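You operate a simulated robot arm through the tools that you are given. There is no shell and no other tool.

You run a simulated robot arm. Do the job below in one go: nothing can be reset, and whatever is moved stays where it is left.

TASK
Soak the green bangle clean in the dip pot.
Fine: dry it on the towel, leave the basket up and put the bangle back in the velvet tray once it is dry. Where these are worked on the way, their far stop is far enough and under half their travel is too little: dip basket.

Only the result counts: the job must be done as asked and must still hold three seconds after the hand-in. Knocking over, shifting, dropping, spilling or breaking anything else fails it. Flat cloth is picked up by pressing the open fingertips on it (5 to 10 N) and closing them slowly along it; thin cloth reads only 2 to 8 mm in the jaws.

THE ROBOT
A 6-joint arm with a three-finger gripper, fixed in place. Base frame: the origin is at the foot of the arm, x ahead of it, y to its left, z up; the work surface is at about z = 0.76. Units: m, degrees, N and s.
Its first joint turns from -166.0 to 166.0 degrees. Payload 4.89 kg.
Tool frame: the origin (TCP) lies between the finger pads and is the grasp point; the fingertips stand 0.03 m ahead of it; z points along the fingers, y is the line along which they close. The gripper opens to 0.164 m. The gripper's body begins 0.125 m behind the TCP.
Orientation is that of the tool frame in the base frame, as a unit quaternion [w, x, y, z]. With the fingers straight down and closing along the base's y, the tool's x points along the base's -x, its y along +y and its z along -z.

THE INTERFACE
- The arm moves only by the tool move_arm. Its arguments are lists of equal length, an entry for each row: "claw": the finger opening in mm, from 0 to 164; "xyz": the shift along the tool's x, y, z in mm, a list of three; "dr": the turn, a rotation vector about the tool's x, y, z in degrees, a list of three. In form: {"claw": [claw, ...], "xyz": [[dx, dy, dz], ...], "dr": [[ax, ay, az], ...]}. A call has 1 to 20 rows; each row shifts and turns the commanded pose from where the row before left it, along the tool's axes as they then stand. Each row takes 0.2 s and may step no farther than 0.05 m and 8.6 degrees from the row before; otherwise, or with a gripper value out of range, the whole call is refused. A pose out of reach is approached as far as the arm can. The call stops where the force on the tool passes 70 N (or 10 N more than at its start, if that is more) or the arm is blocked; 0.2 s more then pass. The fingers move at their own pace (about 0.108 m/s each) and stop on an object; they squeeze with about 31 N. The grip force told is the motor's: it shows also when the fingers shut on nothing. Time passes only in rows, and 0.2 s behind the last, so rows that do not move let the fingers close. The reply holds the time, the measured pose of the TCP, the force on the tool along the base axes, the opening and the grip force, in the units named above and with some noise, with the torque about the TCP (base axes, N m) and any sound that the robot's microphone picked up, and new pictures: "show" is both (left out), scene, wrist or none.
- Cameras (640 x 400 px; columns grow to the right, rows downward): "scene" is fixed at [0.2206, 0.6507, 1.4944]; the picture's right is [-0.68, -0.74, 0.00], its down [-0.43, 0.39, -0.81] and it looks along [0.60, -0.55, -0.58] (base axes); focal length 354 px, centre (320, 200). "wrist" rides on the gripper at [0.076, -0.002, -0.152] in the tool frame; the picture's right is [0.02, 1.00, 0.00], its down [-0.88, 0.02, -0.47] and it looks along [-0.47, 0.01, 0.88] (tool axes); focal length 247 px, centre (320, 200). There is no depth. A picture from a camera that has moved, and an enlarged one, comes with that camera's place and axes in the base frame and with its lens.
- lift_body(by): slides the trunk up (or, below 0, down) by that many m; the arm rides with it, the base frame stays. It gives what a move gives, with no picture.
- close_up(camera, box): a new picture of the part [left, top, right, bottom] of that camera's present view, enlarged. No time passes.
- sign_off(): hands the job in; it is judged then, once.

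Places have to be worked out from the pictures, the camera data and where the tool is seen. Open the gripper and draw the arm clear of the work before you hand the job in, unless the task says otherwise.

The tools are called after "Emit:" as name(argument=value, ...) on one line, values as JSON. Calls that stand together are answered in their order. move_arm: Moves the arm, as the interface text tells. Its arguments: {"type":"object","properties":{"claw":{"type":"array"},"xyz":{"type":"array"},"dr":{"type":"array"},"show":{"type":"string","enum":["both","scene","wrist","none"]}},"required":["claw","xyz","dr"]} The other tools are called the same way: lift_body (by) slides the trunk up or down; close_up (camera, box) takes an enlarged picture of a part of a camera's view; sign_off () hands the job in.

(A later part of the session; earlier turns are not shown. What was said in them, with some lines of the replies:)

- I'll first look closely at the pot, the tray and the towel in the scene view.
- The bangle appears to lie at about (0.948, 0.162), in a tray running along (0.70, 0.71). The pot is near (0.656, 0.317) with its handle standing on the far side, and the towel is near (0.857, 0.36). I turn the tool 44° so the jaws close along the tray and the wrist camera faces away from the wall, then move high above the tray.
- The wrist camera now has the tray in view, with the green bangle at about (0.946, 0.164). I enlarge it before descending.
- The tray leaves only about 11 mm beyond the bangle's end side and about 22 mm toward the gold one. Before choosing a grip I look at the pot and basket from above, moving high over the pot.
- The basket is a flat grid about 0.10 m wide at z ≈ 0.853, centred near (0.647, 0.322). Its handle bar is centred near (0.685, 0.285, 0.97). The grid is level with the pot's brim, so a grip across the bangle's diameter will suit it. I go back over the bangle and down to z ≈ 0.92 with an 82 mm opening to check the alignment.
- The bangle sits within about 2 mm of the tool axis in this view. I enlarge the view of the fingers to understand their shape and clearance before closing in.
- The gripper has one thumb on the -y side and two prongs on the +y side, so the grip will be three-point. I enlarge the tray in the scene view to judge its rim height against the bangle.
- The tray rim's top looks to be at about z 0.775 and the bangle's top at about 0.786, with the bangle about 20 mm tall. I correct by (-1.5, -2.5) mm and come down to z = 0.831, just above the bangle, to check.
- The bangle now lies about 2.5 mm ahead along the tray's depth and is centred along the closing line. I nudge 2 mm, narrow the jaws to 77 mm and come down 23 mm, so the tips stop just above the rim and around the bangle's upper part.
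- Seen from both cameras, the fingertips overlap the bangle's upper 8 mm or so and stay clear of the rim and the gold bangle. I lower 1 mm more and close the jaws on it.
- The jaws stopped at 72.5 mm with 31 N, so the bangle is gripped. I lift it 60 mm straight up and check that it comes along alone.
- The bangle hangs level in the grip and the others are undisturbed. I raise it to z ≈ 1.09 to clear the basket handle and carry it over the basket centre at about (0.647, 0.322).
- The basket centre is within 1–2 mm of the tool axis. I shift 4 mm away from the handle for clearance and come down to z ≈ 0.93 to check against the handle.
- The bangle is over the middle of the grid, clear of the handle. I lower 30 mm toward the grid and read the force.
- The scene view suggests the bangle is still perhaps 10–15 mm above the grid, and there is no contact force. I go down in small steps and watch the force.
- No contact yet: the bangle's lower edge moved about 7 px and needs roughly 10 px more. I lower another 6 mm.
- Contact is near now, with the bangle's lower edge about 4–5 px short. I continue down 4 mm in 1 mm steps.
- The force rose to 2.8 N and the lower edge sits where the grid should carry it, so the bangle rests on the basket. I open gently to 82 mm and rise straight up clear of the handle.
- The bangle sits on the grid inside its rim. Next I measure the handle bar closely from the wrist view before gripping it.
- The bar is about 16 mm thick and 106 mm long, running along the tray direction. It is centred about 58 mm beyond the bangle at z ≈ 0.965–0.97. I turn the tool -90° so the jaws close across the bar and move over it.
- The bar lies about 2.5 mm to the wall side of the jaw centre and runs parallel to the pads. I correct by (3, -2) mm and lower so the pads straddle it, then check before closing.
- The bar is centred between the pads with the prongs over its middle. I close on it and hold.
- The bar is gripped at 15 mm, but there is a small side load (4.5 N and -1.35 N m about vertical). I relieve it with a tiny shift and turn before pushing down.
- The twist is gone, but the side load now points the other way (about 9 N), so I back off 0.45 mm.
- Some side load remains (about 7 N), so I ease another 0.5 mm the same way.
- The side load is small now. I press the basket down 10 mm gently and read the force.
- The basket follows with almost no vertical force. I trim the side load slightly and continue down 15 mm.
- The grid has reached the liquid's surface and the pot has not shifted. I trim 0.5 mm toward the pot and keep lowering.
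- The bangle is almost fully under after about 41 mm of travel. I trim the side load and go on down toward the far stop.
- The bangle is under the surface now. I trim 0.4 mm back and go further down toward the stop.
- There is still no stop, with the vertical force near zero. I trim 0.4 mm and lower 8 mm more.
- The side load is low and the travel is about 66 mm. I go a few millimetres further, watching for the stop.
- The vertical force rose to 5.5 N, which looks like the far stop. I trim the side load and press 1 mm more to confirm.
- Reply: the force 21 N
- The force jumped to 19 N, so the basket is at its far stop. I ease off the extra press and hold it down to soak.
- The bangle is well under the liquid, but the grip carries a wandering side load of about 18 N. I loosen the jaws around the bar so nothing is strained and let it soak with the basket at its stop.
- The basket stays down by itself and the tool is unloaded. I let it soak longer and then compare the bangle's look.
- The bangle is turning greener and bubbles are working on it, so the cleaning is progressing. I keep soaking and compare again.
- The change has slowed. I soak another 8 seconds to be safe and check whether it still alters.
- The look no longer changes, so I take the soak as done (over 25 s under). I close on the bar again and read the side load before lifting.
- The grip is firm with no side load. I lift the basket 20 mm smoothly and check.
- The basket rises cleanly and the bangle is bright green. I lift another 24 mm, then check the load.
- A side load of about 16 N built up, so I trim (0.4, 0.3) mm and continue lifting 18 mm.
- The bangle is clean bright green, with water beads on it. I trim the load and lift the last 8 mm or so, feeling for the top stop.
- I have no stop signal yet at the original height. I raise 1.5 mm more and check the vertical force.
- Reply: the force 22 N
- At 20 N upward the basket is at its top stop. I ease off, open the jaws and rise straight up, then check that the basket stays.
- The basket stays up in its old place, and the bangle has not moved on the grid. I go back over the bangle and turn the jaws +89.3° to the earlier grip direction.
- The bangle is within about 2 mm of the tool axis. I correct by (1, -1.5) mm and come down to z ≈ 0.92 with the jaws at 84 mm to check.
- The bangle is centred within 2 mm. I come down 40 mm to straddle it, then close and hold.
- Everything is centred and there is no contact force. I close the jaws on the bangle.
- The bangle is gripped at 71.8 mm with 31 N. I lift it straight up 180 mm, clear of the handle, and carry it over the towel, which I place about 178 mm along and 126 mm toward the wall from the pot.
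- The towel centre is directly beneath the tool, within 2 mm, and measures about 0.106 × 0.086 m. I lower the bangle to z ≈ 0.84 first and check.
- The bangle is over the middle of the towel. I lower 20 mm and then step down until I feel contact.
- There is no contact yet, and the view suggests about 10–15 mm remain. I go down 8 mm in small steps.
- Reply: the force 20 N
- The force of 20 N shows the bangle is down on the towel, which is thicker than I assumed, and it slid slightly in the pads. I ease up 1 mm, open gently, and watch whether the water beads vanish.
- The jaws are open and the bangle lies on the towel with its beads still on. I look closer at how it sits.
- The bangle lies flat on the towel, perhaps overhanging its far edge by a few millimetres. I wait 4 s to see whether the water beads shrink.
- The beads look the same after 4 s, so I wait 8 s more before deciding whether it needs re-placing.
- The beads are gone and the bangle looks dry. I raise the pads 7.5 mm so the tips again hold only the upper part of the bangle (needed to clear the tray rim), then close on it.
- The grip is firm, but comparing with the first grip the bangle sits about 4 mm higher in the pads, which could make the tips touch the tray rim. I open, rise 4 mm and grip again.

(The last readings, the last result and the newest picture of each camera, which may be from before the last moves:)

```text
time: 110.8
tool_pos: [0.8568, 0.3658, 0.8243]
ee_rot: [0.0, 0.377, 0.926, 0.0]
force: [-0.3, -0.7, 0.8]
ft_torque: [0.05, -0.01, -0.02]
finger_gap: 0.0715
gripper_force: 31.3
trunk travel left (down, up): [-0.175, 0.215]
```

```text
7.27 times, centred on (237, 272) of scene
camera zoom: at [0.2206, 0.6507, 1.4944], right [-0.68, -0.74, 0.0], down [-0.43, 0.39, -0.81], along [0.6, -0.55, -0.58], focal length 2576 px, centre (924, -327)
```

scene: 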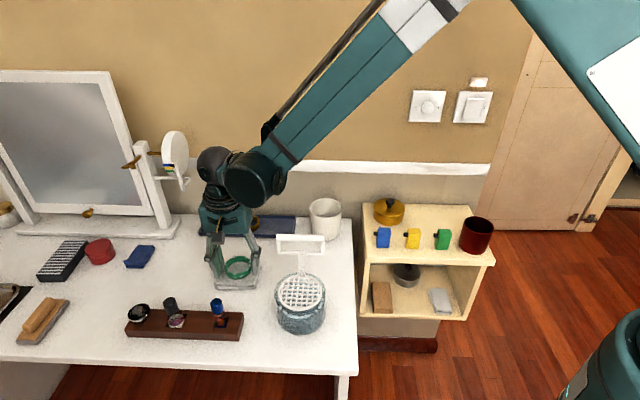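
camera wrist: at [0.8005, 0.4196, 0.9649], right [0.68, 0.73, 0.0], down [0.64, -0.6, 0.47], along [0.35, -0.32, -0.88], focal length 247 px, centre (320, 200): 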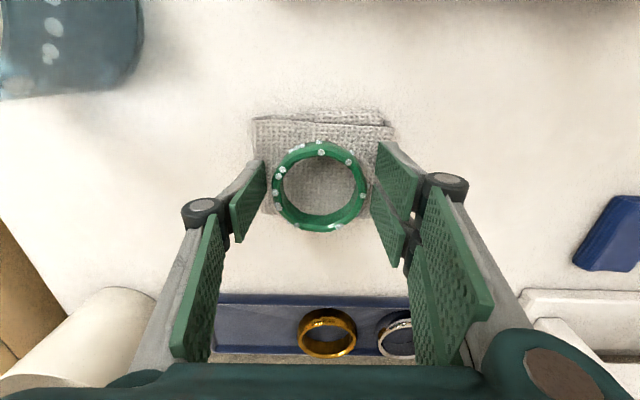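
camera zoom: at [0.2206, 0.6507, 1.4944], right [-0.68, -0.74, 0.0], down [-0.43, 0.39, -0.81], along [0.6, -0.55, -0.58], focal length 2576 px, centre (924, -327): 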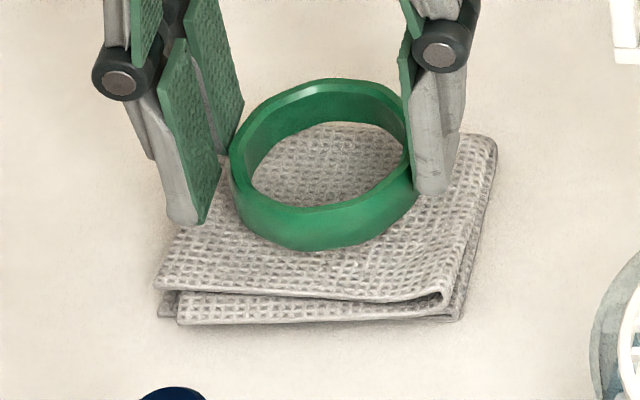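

The view now matches the original grip, with 31 N on it. I lift the dry bangle to z ≈ 0.96 and carry it back over its place in the tray.

Emit:
move_arm(claw=[60, 60, 60, 60, 60, 60, 60, 60, 60, 60, 60, 60], xyz=[[0, 0, -6], [0, 0, -20], [0, 0, -35], [0, 0, -40], [0, 0, -35], [-34, -13.6, 0], [-34, -13.6, 0], [-34, -13.6, 0], [-34, -13.6, 0], [-34, -13.6, 0], [-34, -13.6, 0], [0, 0, 0]], dr=[[0, 0, 0], [0, 0, 0], [0, 0, 0], [0, 0, 0], [0, 0, 0], [0, 0, 0], [0, 0, 0], [0, 0, 0], [0, 0, 0], [0, 0, 0], [0, 0, 0], [0, 0, 0]])

Emit:
close_up(camera="wrist", box=[220, 80, 440, 260])

Emit:
close_up(camera="scene", box=[190, 150, 350, 310])

```text
time: 113.4
tool_pos: [0.9443, 0.1655, 0.9612]
ee_rot: [0.001, 0.378, 0.926, 0.0]
force: [-0.5, -0.4, -1.2]
ft_torque: [0.03, 0.03, 0.03]
finger_gap: 0.0712
gripper_force: 30.8
trunk travel left (down, up): [-0.175, 0.215]
camera wrist: at [0.8891, 0.218, 1.1133], right [0.68, 0.73, 0.0], down [0.64, -0.6, 0.47], along [0.35, -0.32, -0.88], focal length 247 px, centre (320, 200)
```

scene: 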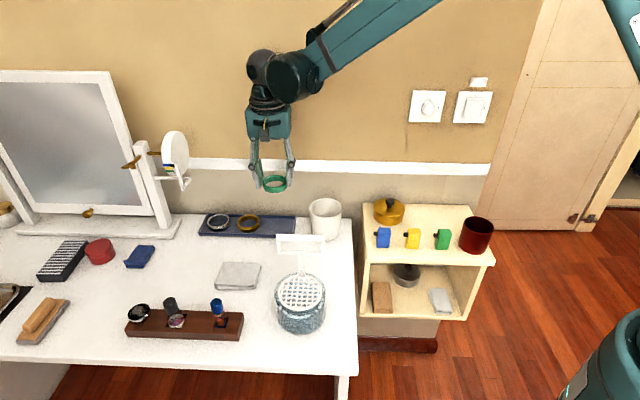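
wrist: 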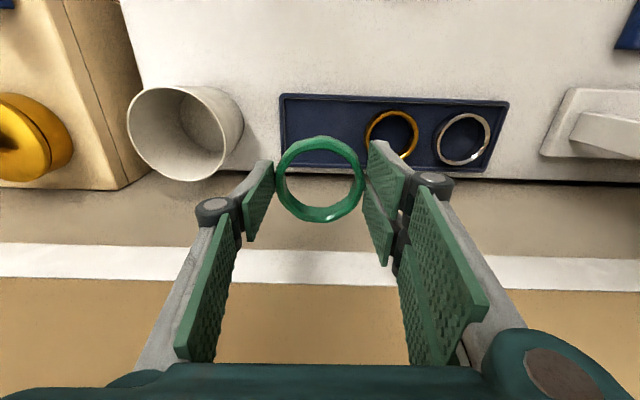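

```text
2.22 times, centred on (330, 170) of wrist
camera zoom: at [0.8891, 0.218, 1.1133], right [0.68, 0.73, 0.0], down [0.64, -0.6, 0.47], along [0.35, -0.32, -0.88], focal length 549 px, centre (298, 267)
```

zoom: 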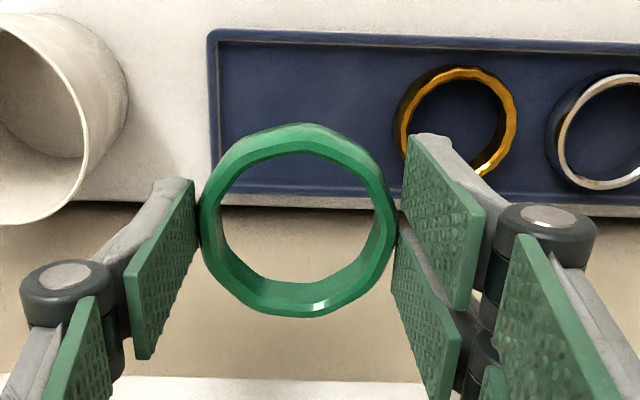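

```text
2.50 times, centred on (270, 230) of scene
camera zoom: at [0.2206, 0.6507, 1.4944], right [-0.68, -0.74, 0.0], down [-0.43, 0.39, -0.81], along [0.6, -0.55, -0.58], focal length 886 px, centre (445, 125)
```

zoom: 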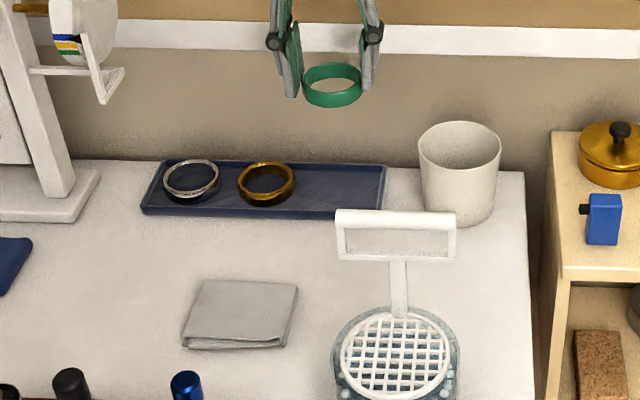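

The alignment with the gold bangle and tray edges matches the original spot within about 1.5 mm. I correct 1 mm and lower to z ≈ 0.83.

Emit:
move_arm(claw=[60, 60, 60, 60, 60, 60], xyz=[[0, -1, 40], [0, 0, 40], [0, 0, 30], [0, 0, 14], [0, 0, 6], [0, 0, 0]], dr=[[0, 0, 0], [0, 0, 0], [0, 0, 0], [0, 0, 0], [0, 0, 0], [0, 0, 0]])

Emit:
close_up(camera="wrist", box=[210, 100, 430, 260])

Emit:
close_up(camera="scene", box=[220, 180, 316, 245])

```text
time: 114.8
tool_pos: [0.9456, 0.1646, 0.8303]
ee_rot: [0.0, 0.378, 0.926, 0.0]
force: [-0.6, -0.8, -0.7]
ft_torque: [-0.03, 0.02, -0.02]
finger_gap: 0.0711
gripper_force: 31.0
trunk travel left (down, up): [-0.175, 0.215]
camera wrist: at [0.8894, 0.2177, 0.9827], right [0.68, 0.73, 0.0], down [0.64, -0.6, 0.47], along [0.35, -0.32, -0.88], focal length 247 px, centre (320, 200)
```

scene: 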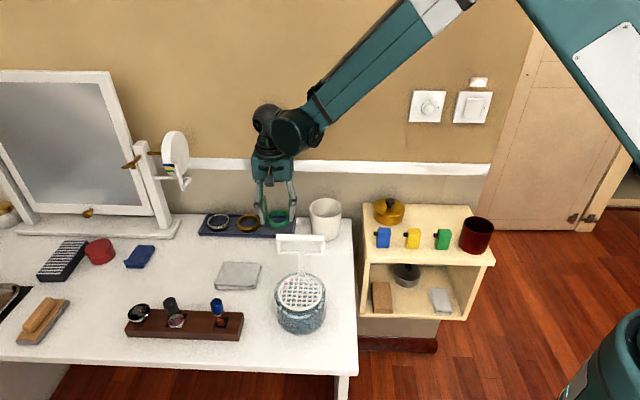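
wrist: 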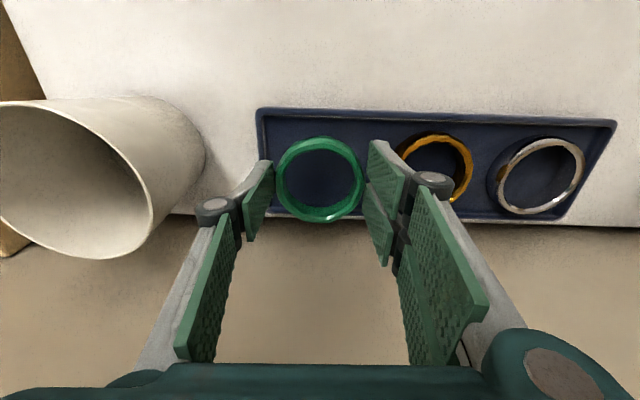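

```text
2.50 times, centred on (320, 180) of wrist
camera zoom: at [0.8894, 0.2177, 0.9827], right [0.68, 0.73, 0.0], down [0.64, -0.6, 0.47], along [0.35, -0.32, -0.88], focal length 617 px, centre (320, 250)
```

zoom: 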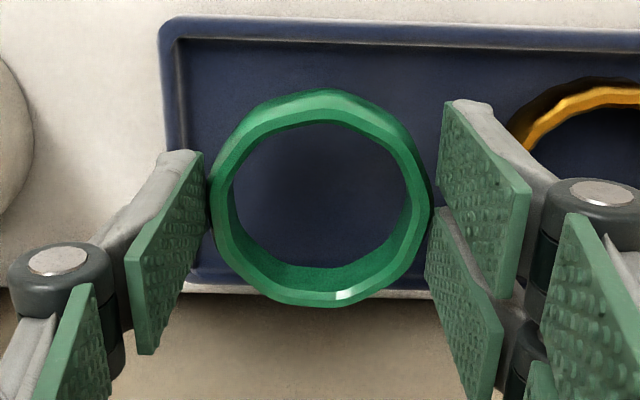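

```text
6.15 times, centred on (268, 212) of scene
camera zoom: at [0.2206, 0.6507, 1.4944], right [-0.68, -0.74, 0.0], down [-0.43, 0.39, -0.81], along [0.6, -0.55, -0.58], focal length 2180 px, centre (640, 123)
```

zoom: 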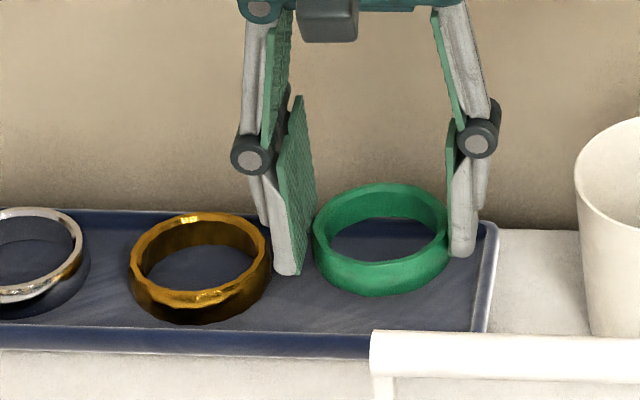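

The pose lines up with the original place, and about 22 mm remain. I lower 18 mm, check the force, and then feel for the floor.

Emit:
move_arm(claw=[60, 60, 60, 60], xyz=[[1, 0, 8], [0, 0, 6], [0, 0, 4], [0, 0, 0]], dr=[[0, 0, 0], [0, 0, 0], [0, 0, 0], [0, 0, 0]], show="none")

Emit:
close_up(camera="scene", box=[220, 180, 316, 245])

```text
time: 115.8
tool_pos: [0.945, 0.1658, 0.8125]
ee_rot: [0.0, 0.377, 0.926, -0.001]
force: [0.0, 0.5, -0.9]
ft_torque: [0.01, 0.02, -0.02]
finger_gap: 0.0713
gripper_force: 30.5
trunk travel left (down, up): [-0.175, 0.215]
```

```text
6.15 times, centred on (268, 212) of scene
camera zoom: at [0.2206, 0.6507, 1.4944], right [-0.68, -0.74, 0.0], down [-0.43, 0.39, -0.81], along [0.6, -0.55, -0.58], focal length 2180 px, centre (640, 123)
```

zoom: 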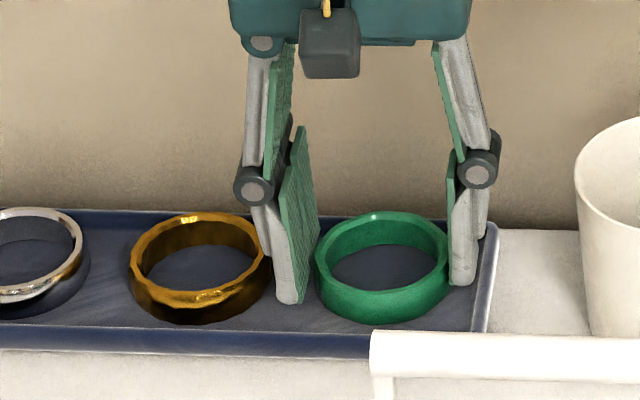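

The bangle's lower edge is about 5 px (some 3 mm) from its original resting place. I step down 3 mm in 1 mm steps.

Emit:
move_arm(claw=[60, 60, 60, 60], xyz=[[0, 0, 1], [0, 0, 1], [0, 0, 1], [0, 0, 0]], dr=[[0, 0, 0], [0, 0, 0], [0, 0, 0], [0, 0, 0]], show="none")

Emit:
close_up(camera="scene", box=[220, 180, 316, 245])

```text
time: 116.8
tool_pos: [0.9465, 0.1647, 0.81]
ee_rot: [0.0, 0.378, 0.926, -0.001]
force: [2.6, -1.5, 8.2]
ft_torque: [0.12, -0.29, -0.08]
finger_gap: 0.0714
gripper_force: 31.7
trunk travel left (down, up): [-0.175, 0.215]
```

```text
6.15 times, centred on (268, 212) of scene
camera zoom: at [0.2206, 0.6507, 1.4944], right [-0.68, -0.74, 0.0], down [-0.43, 0.39, -0.81], along [0.6, -0.55, -0.58], focal length 2180 px, centre (640, 123)
```

zoom: 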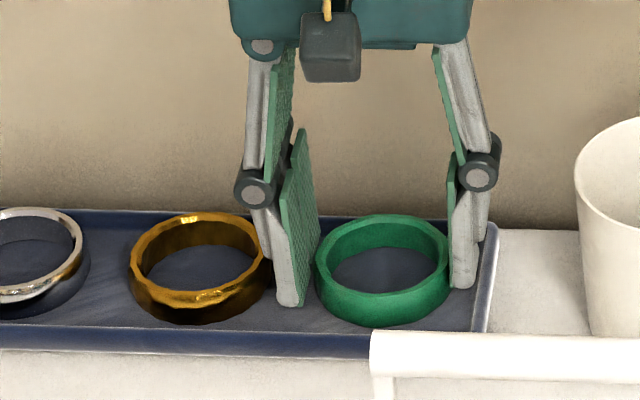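

A contact of 8 N on the gold-side edge of the bangle means it is touching the tray floor. I open gently to 78 mm, let it settle, and rise straight up.

Emit:
move_arm(claw=[72, 74, 76, 78, 78, 78, 78, 78, 78, 78], xyz=[[0, 0, 0], [0, 0, 0], [0, 0, 0], [0, 0, 0], [0, 0, 0], [0, 0, -3], [0, 0, -8], [0, 0, -15], [0, 0, -25], [0, 0, 0]], dr=[[0, 0, 0], [0, 0, 0], [0, 0, 0], [0, 0, 0], [0, 0, 0], [0, 0, 0], [0, 0, 0], [0, 0, 0], [0, 0, 0], [0, 0, 0]])

Emit:
close_up(camera="scene", box=[200, 180, 316, 250])

Emit:
close_up(camera="wrist", box=[210, 80, 430, 240])

```text
time: 119.0
tool_pos: [0.9441, 0.1633, 0.8613]
ee_rot: [0.0, 0.377, 0.926, 0.0]
force: [-0.3, -0.5, 0.7]
ft_torque: [-0.03, 0.0, 0.0]
finger_gap: 0.078
gripper_force: 0.1
trunk travel left (down, up): [-0.175, 0.215]
camera wrist: at [0.8888, 0.2169, 1.0133], right [0.68, 0.73, 0.0], down [0.64, -0.6, 0.47], along [0.35, -0.32, -0.88], focal length 247 px, centre (320, 200)
```

scene: 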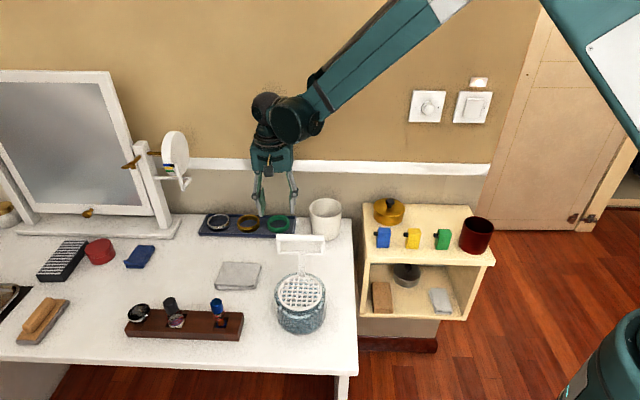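
wrist: 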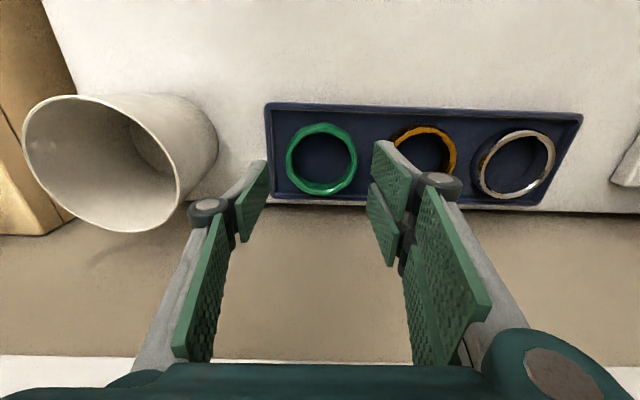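

```text
5.52 times, centred on (258, 215) of scene
camera zoom: at [0.2206, 0.6507, 1.4944], right [-0.68, -0.74, 0.0], down [-0.43, 0.39, -0.81], along [0.6, -0.55, -0.58], focal length 1954 px, centre (662, 117)
```

zoom: 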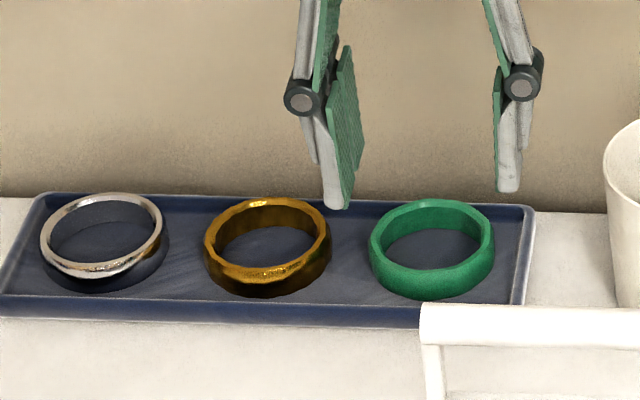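

```text
2.50 times, centred on (320, 160) of wrist
camera zoom: at [0.8888, 0.2169, 1.0133], right [0.68, 0.73, 0.0], down [0.64, -0.6, 0.47], along [0.35, -0.32, -0.88], focal length 617 px, centre (320, 300)
```

zoom: 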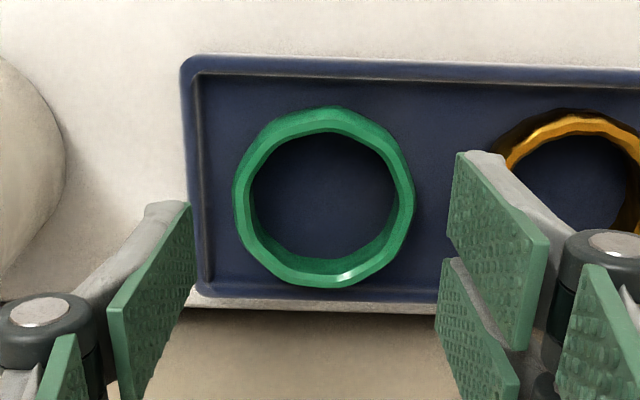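

The bangle lies flat in its original place, clean and dry, and its neighbours are untouched. I raise the arm and draw it back, clear of everything.

Emit:
move_arm(claw=[78, 78, 78, 78, 78, 78, 90, 90, 90, 90, 90, 90], xyz=[[0, 0, -40], [0, 0, -40], [0, 0, -40], [0, 0, -45], [0, 0, -45], [0, 0, -45], [35, -30, 0], [35, -30, 0], [35, -30, 0], [35, -30, 0], [35, -30, 0], [0, 0, 0]], dr=[[0, 0, 0], [0, 0, 0], [0, 0, 0], [0, 0, 0], [0, 0, 0], [0, 0, 0], [0, 0, 0], [0, 0, 0], [0, 0, 0], [0, 0, 0], [0, 0, 0], [0, 0, 0]])

Emit:
close_up(camera="scene", box=[190, 190, 350, 345])

```text
time: 121.6
tool_pos: [0.7144, 0.1807, 1.1172]
ee_rot: [0.0, 0.377, 0.926, 0.0]
force: [-0.1, 0.3, 0.5]
ft_torque: [0.02, -0.14, -0.03]
finger_gap: 0.0897
gripper_force: 0.1
trunk travel left (down, up): [-0.175, 0.215]
camera wrist: at [0.6584, 0.2335, 1.2686], right [0.68, 0.73, 0.0], down [0.64, -0.6, 0.47], along [0.35, -0.32, -0.88], focal length 247 px, centre (320, 200)
```

scene: 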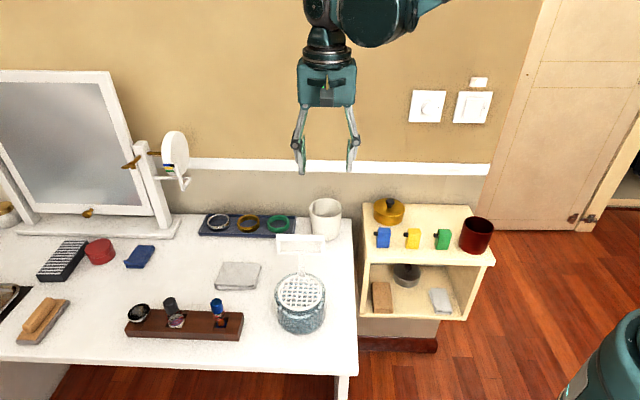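
wrist: 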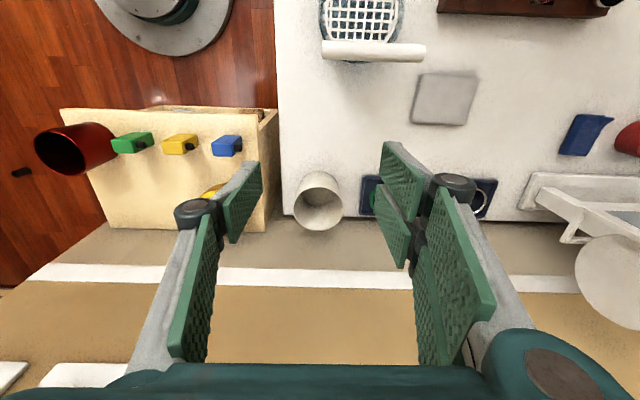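

```text
2.58 times, centred on (270, 268) of scene
camera zoom: at [0.2206, 0.6507, 1.4944], right [-0.68, -0.74, 0.0], down [-0.43, 0.39, -0.81], along [0.6, -0.55, -0.58], focal length 914 px, centre (449, 26)
```

zoom: 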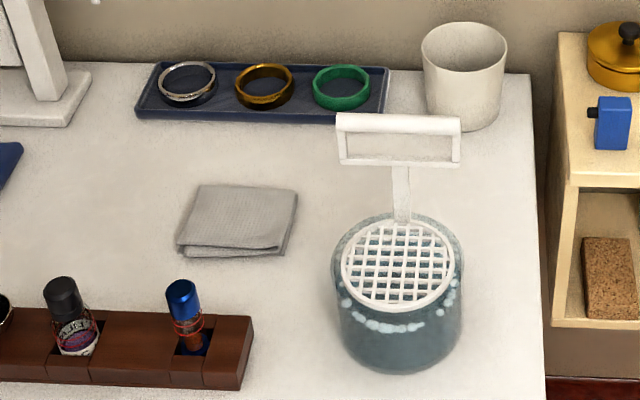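

The clean, dry bangle is in the tray, the basket is up at its stop, the towel and other items are in place, and the arm is clear with the gripper open. I hand the job in.

Emit:
sign_off()

```text
The job is handed in.
```

The green bangle is clean, dry and back in its original place in the velvet tray, and I have handed the job in.

- **Soak:** I put the bangle on the basket and pushed the basket down to its far stop. It stayed submerged for more than 30 seconds and came up bright green.
- **Dry:** It lay on the towel until the water beads were gone, about 12 seconds. It overhung the towel's far edge by a few millimetres but lay flat.
- **Basket:** I raised it until it met its top stop, and it stayed up after I let go.
- **Everything else:** In the last pictures the other two bangles, the pot, the cup and the rest of the table look undisturbed. The towel looks slightly darker, probably from the water. The gripper is open and the arm is clear of the table.
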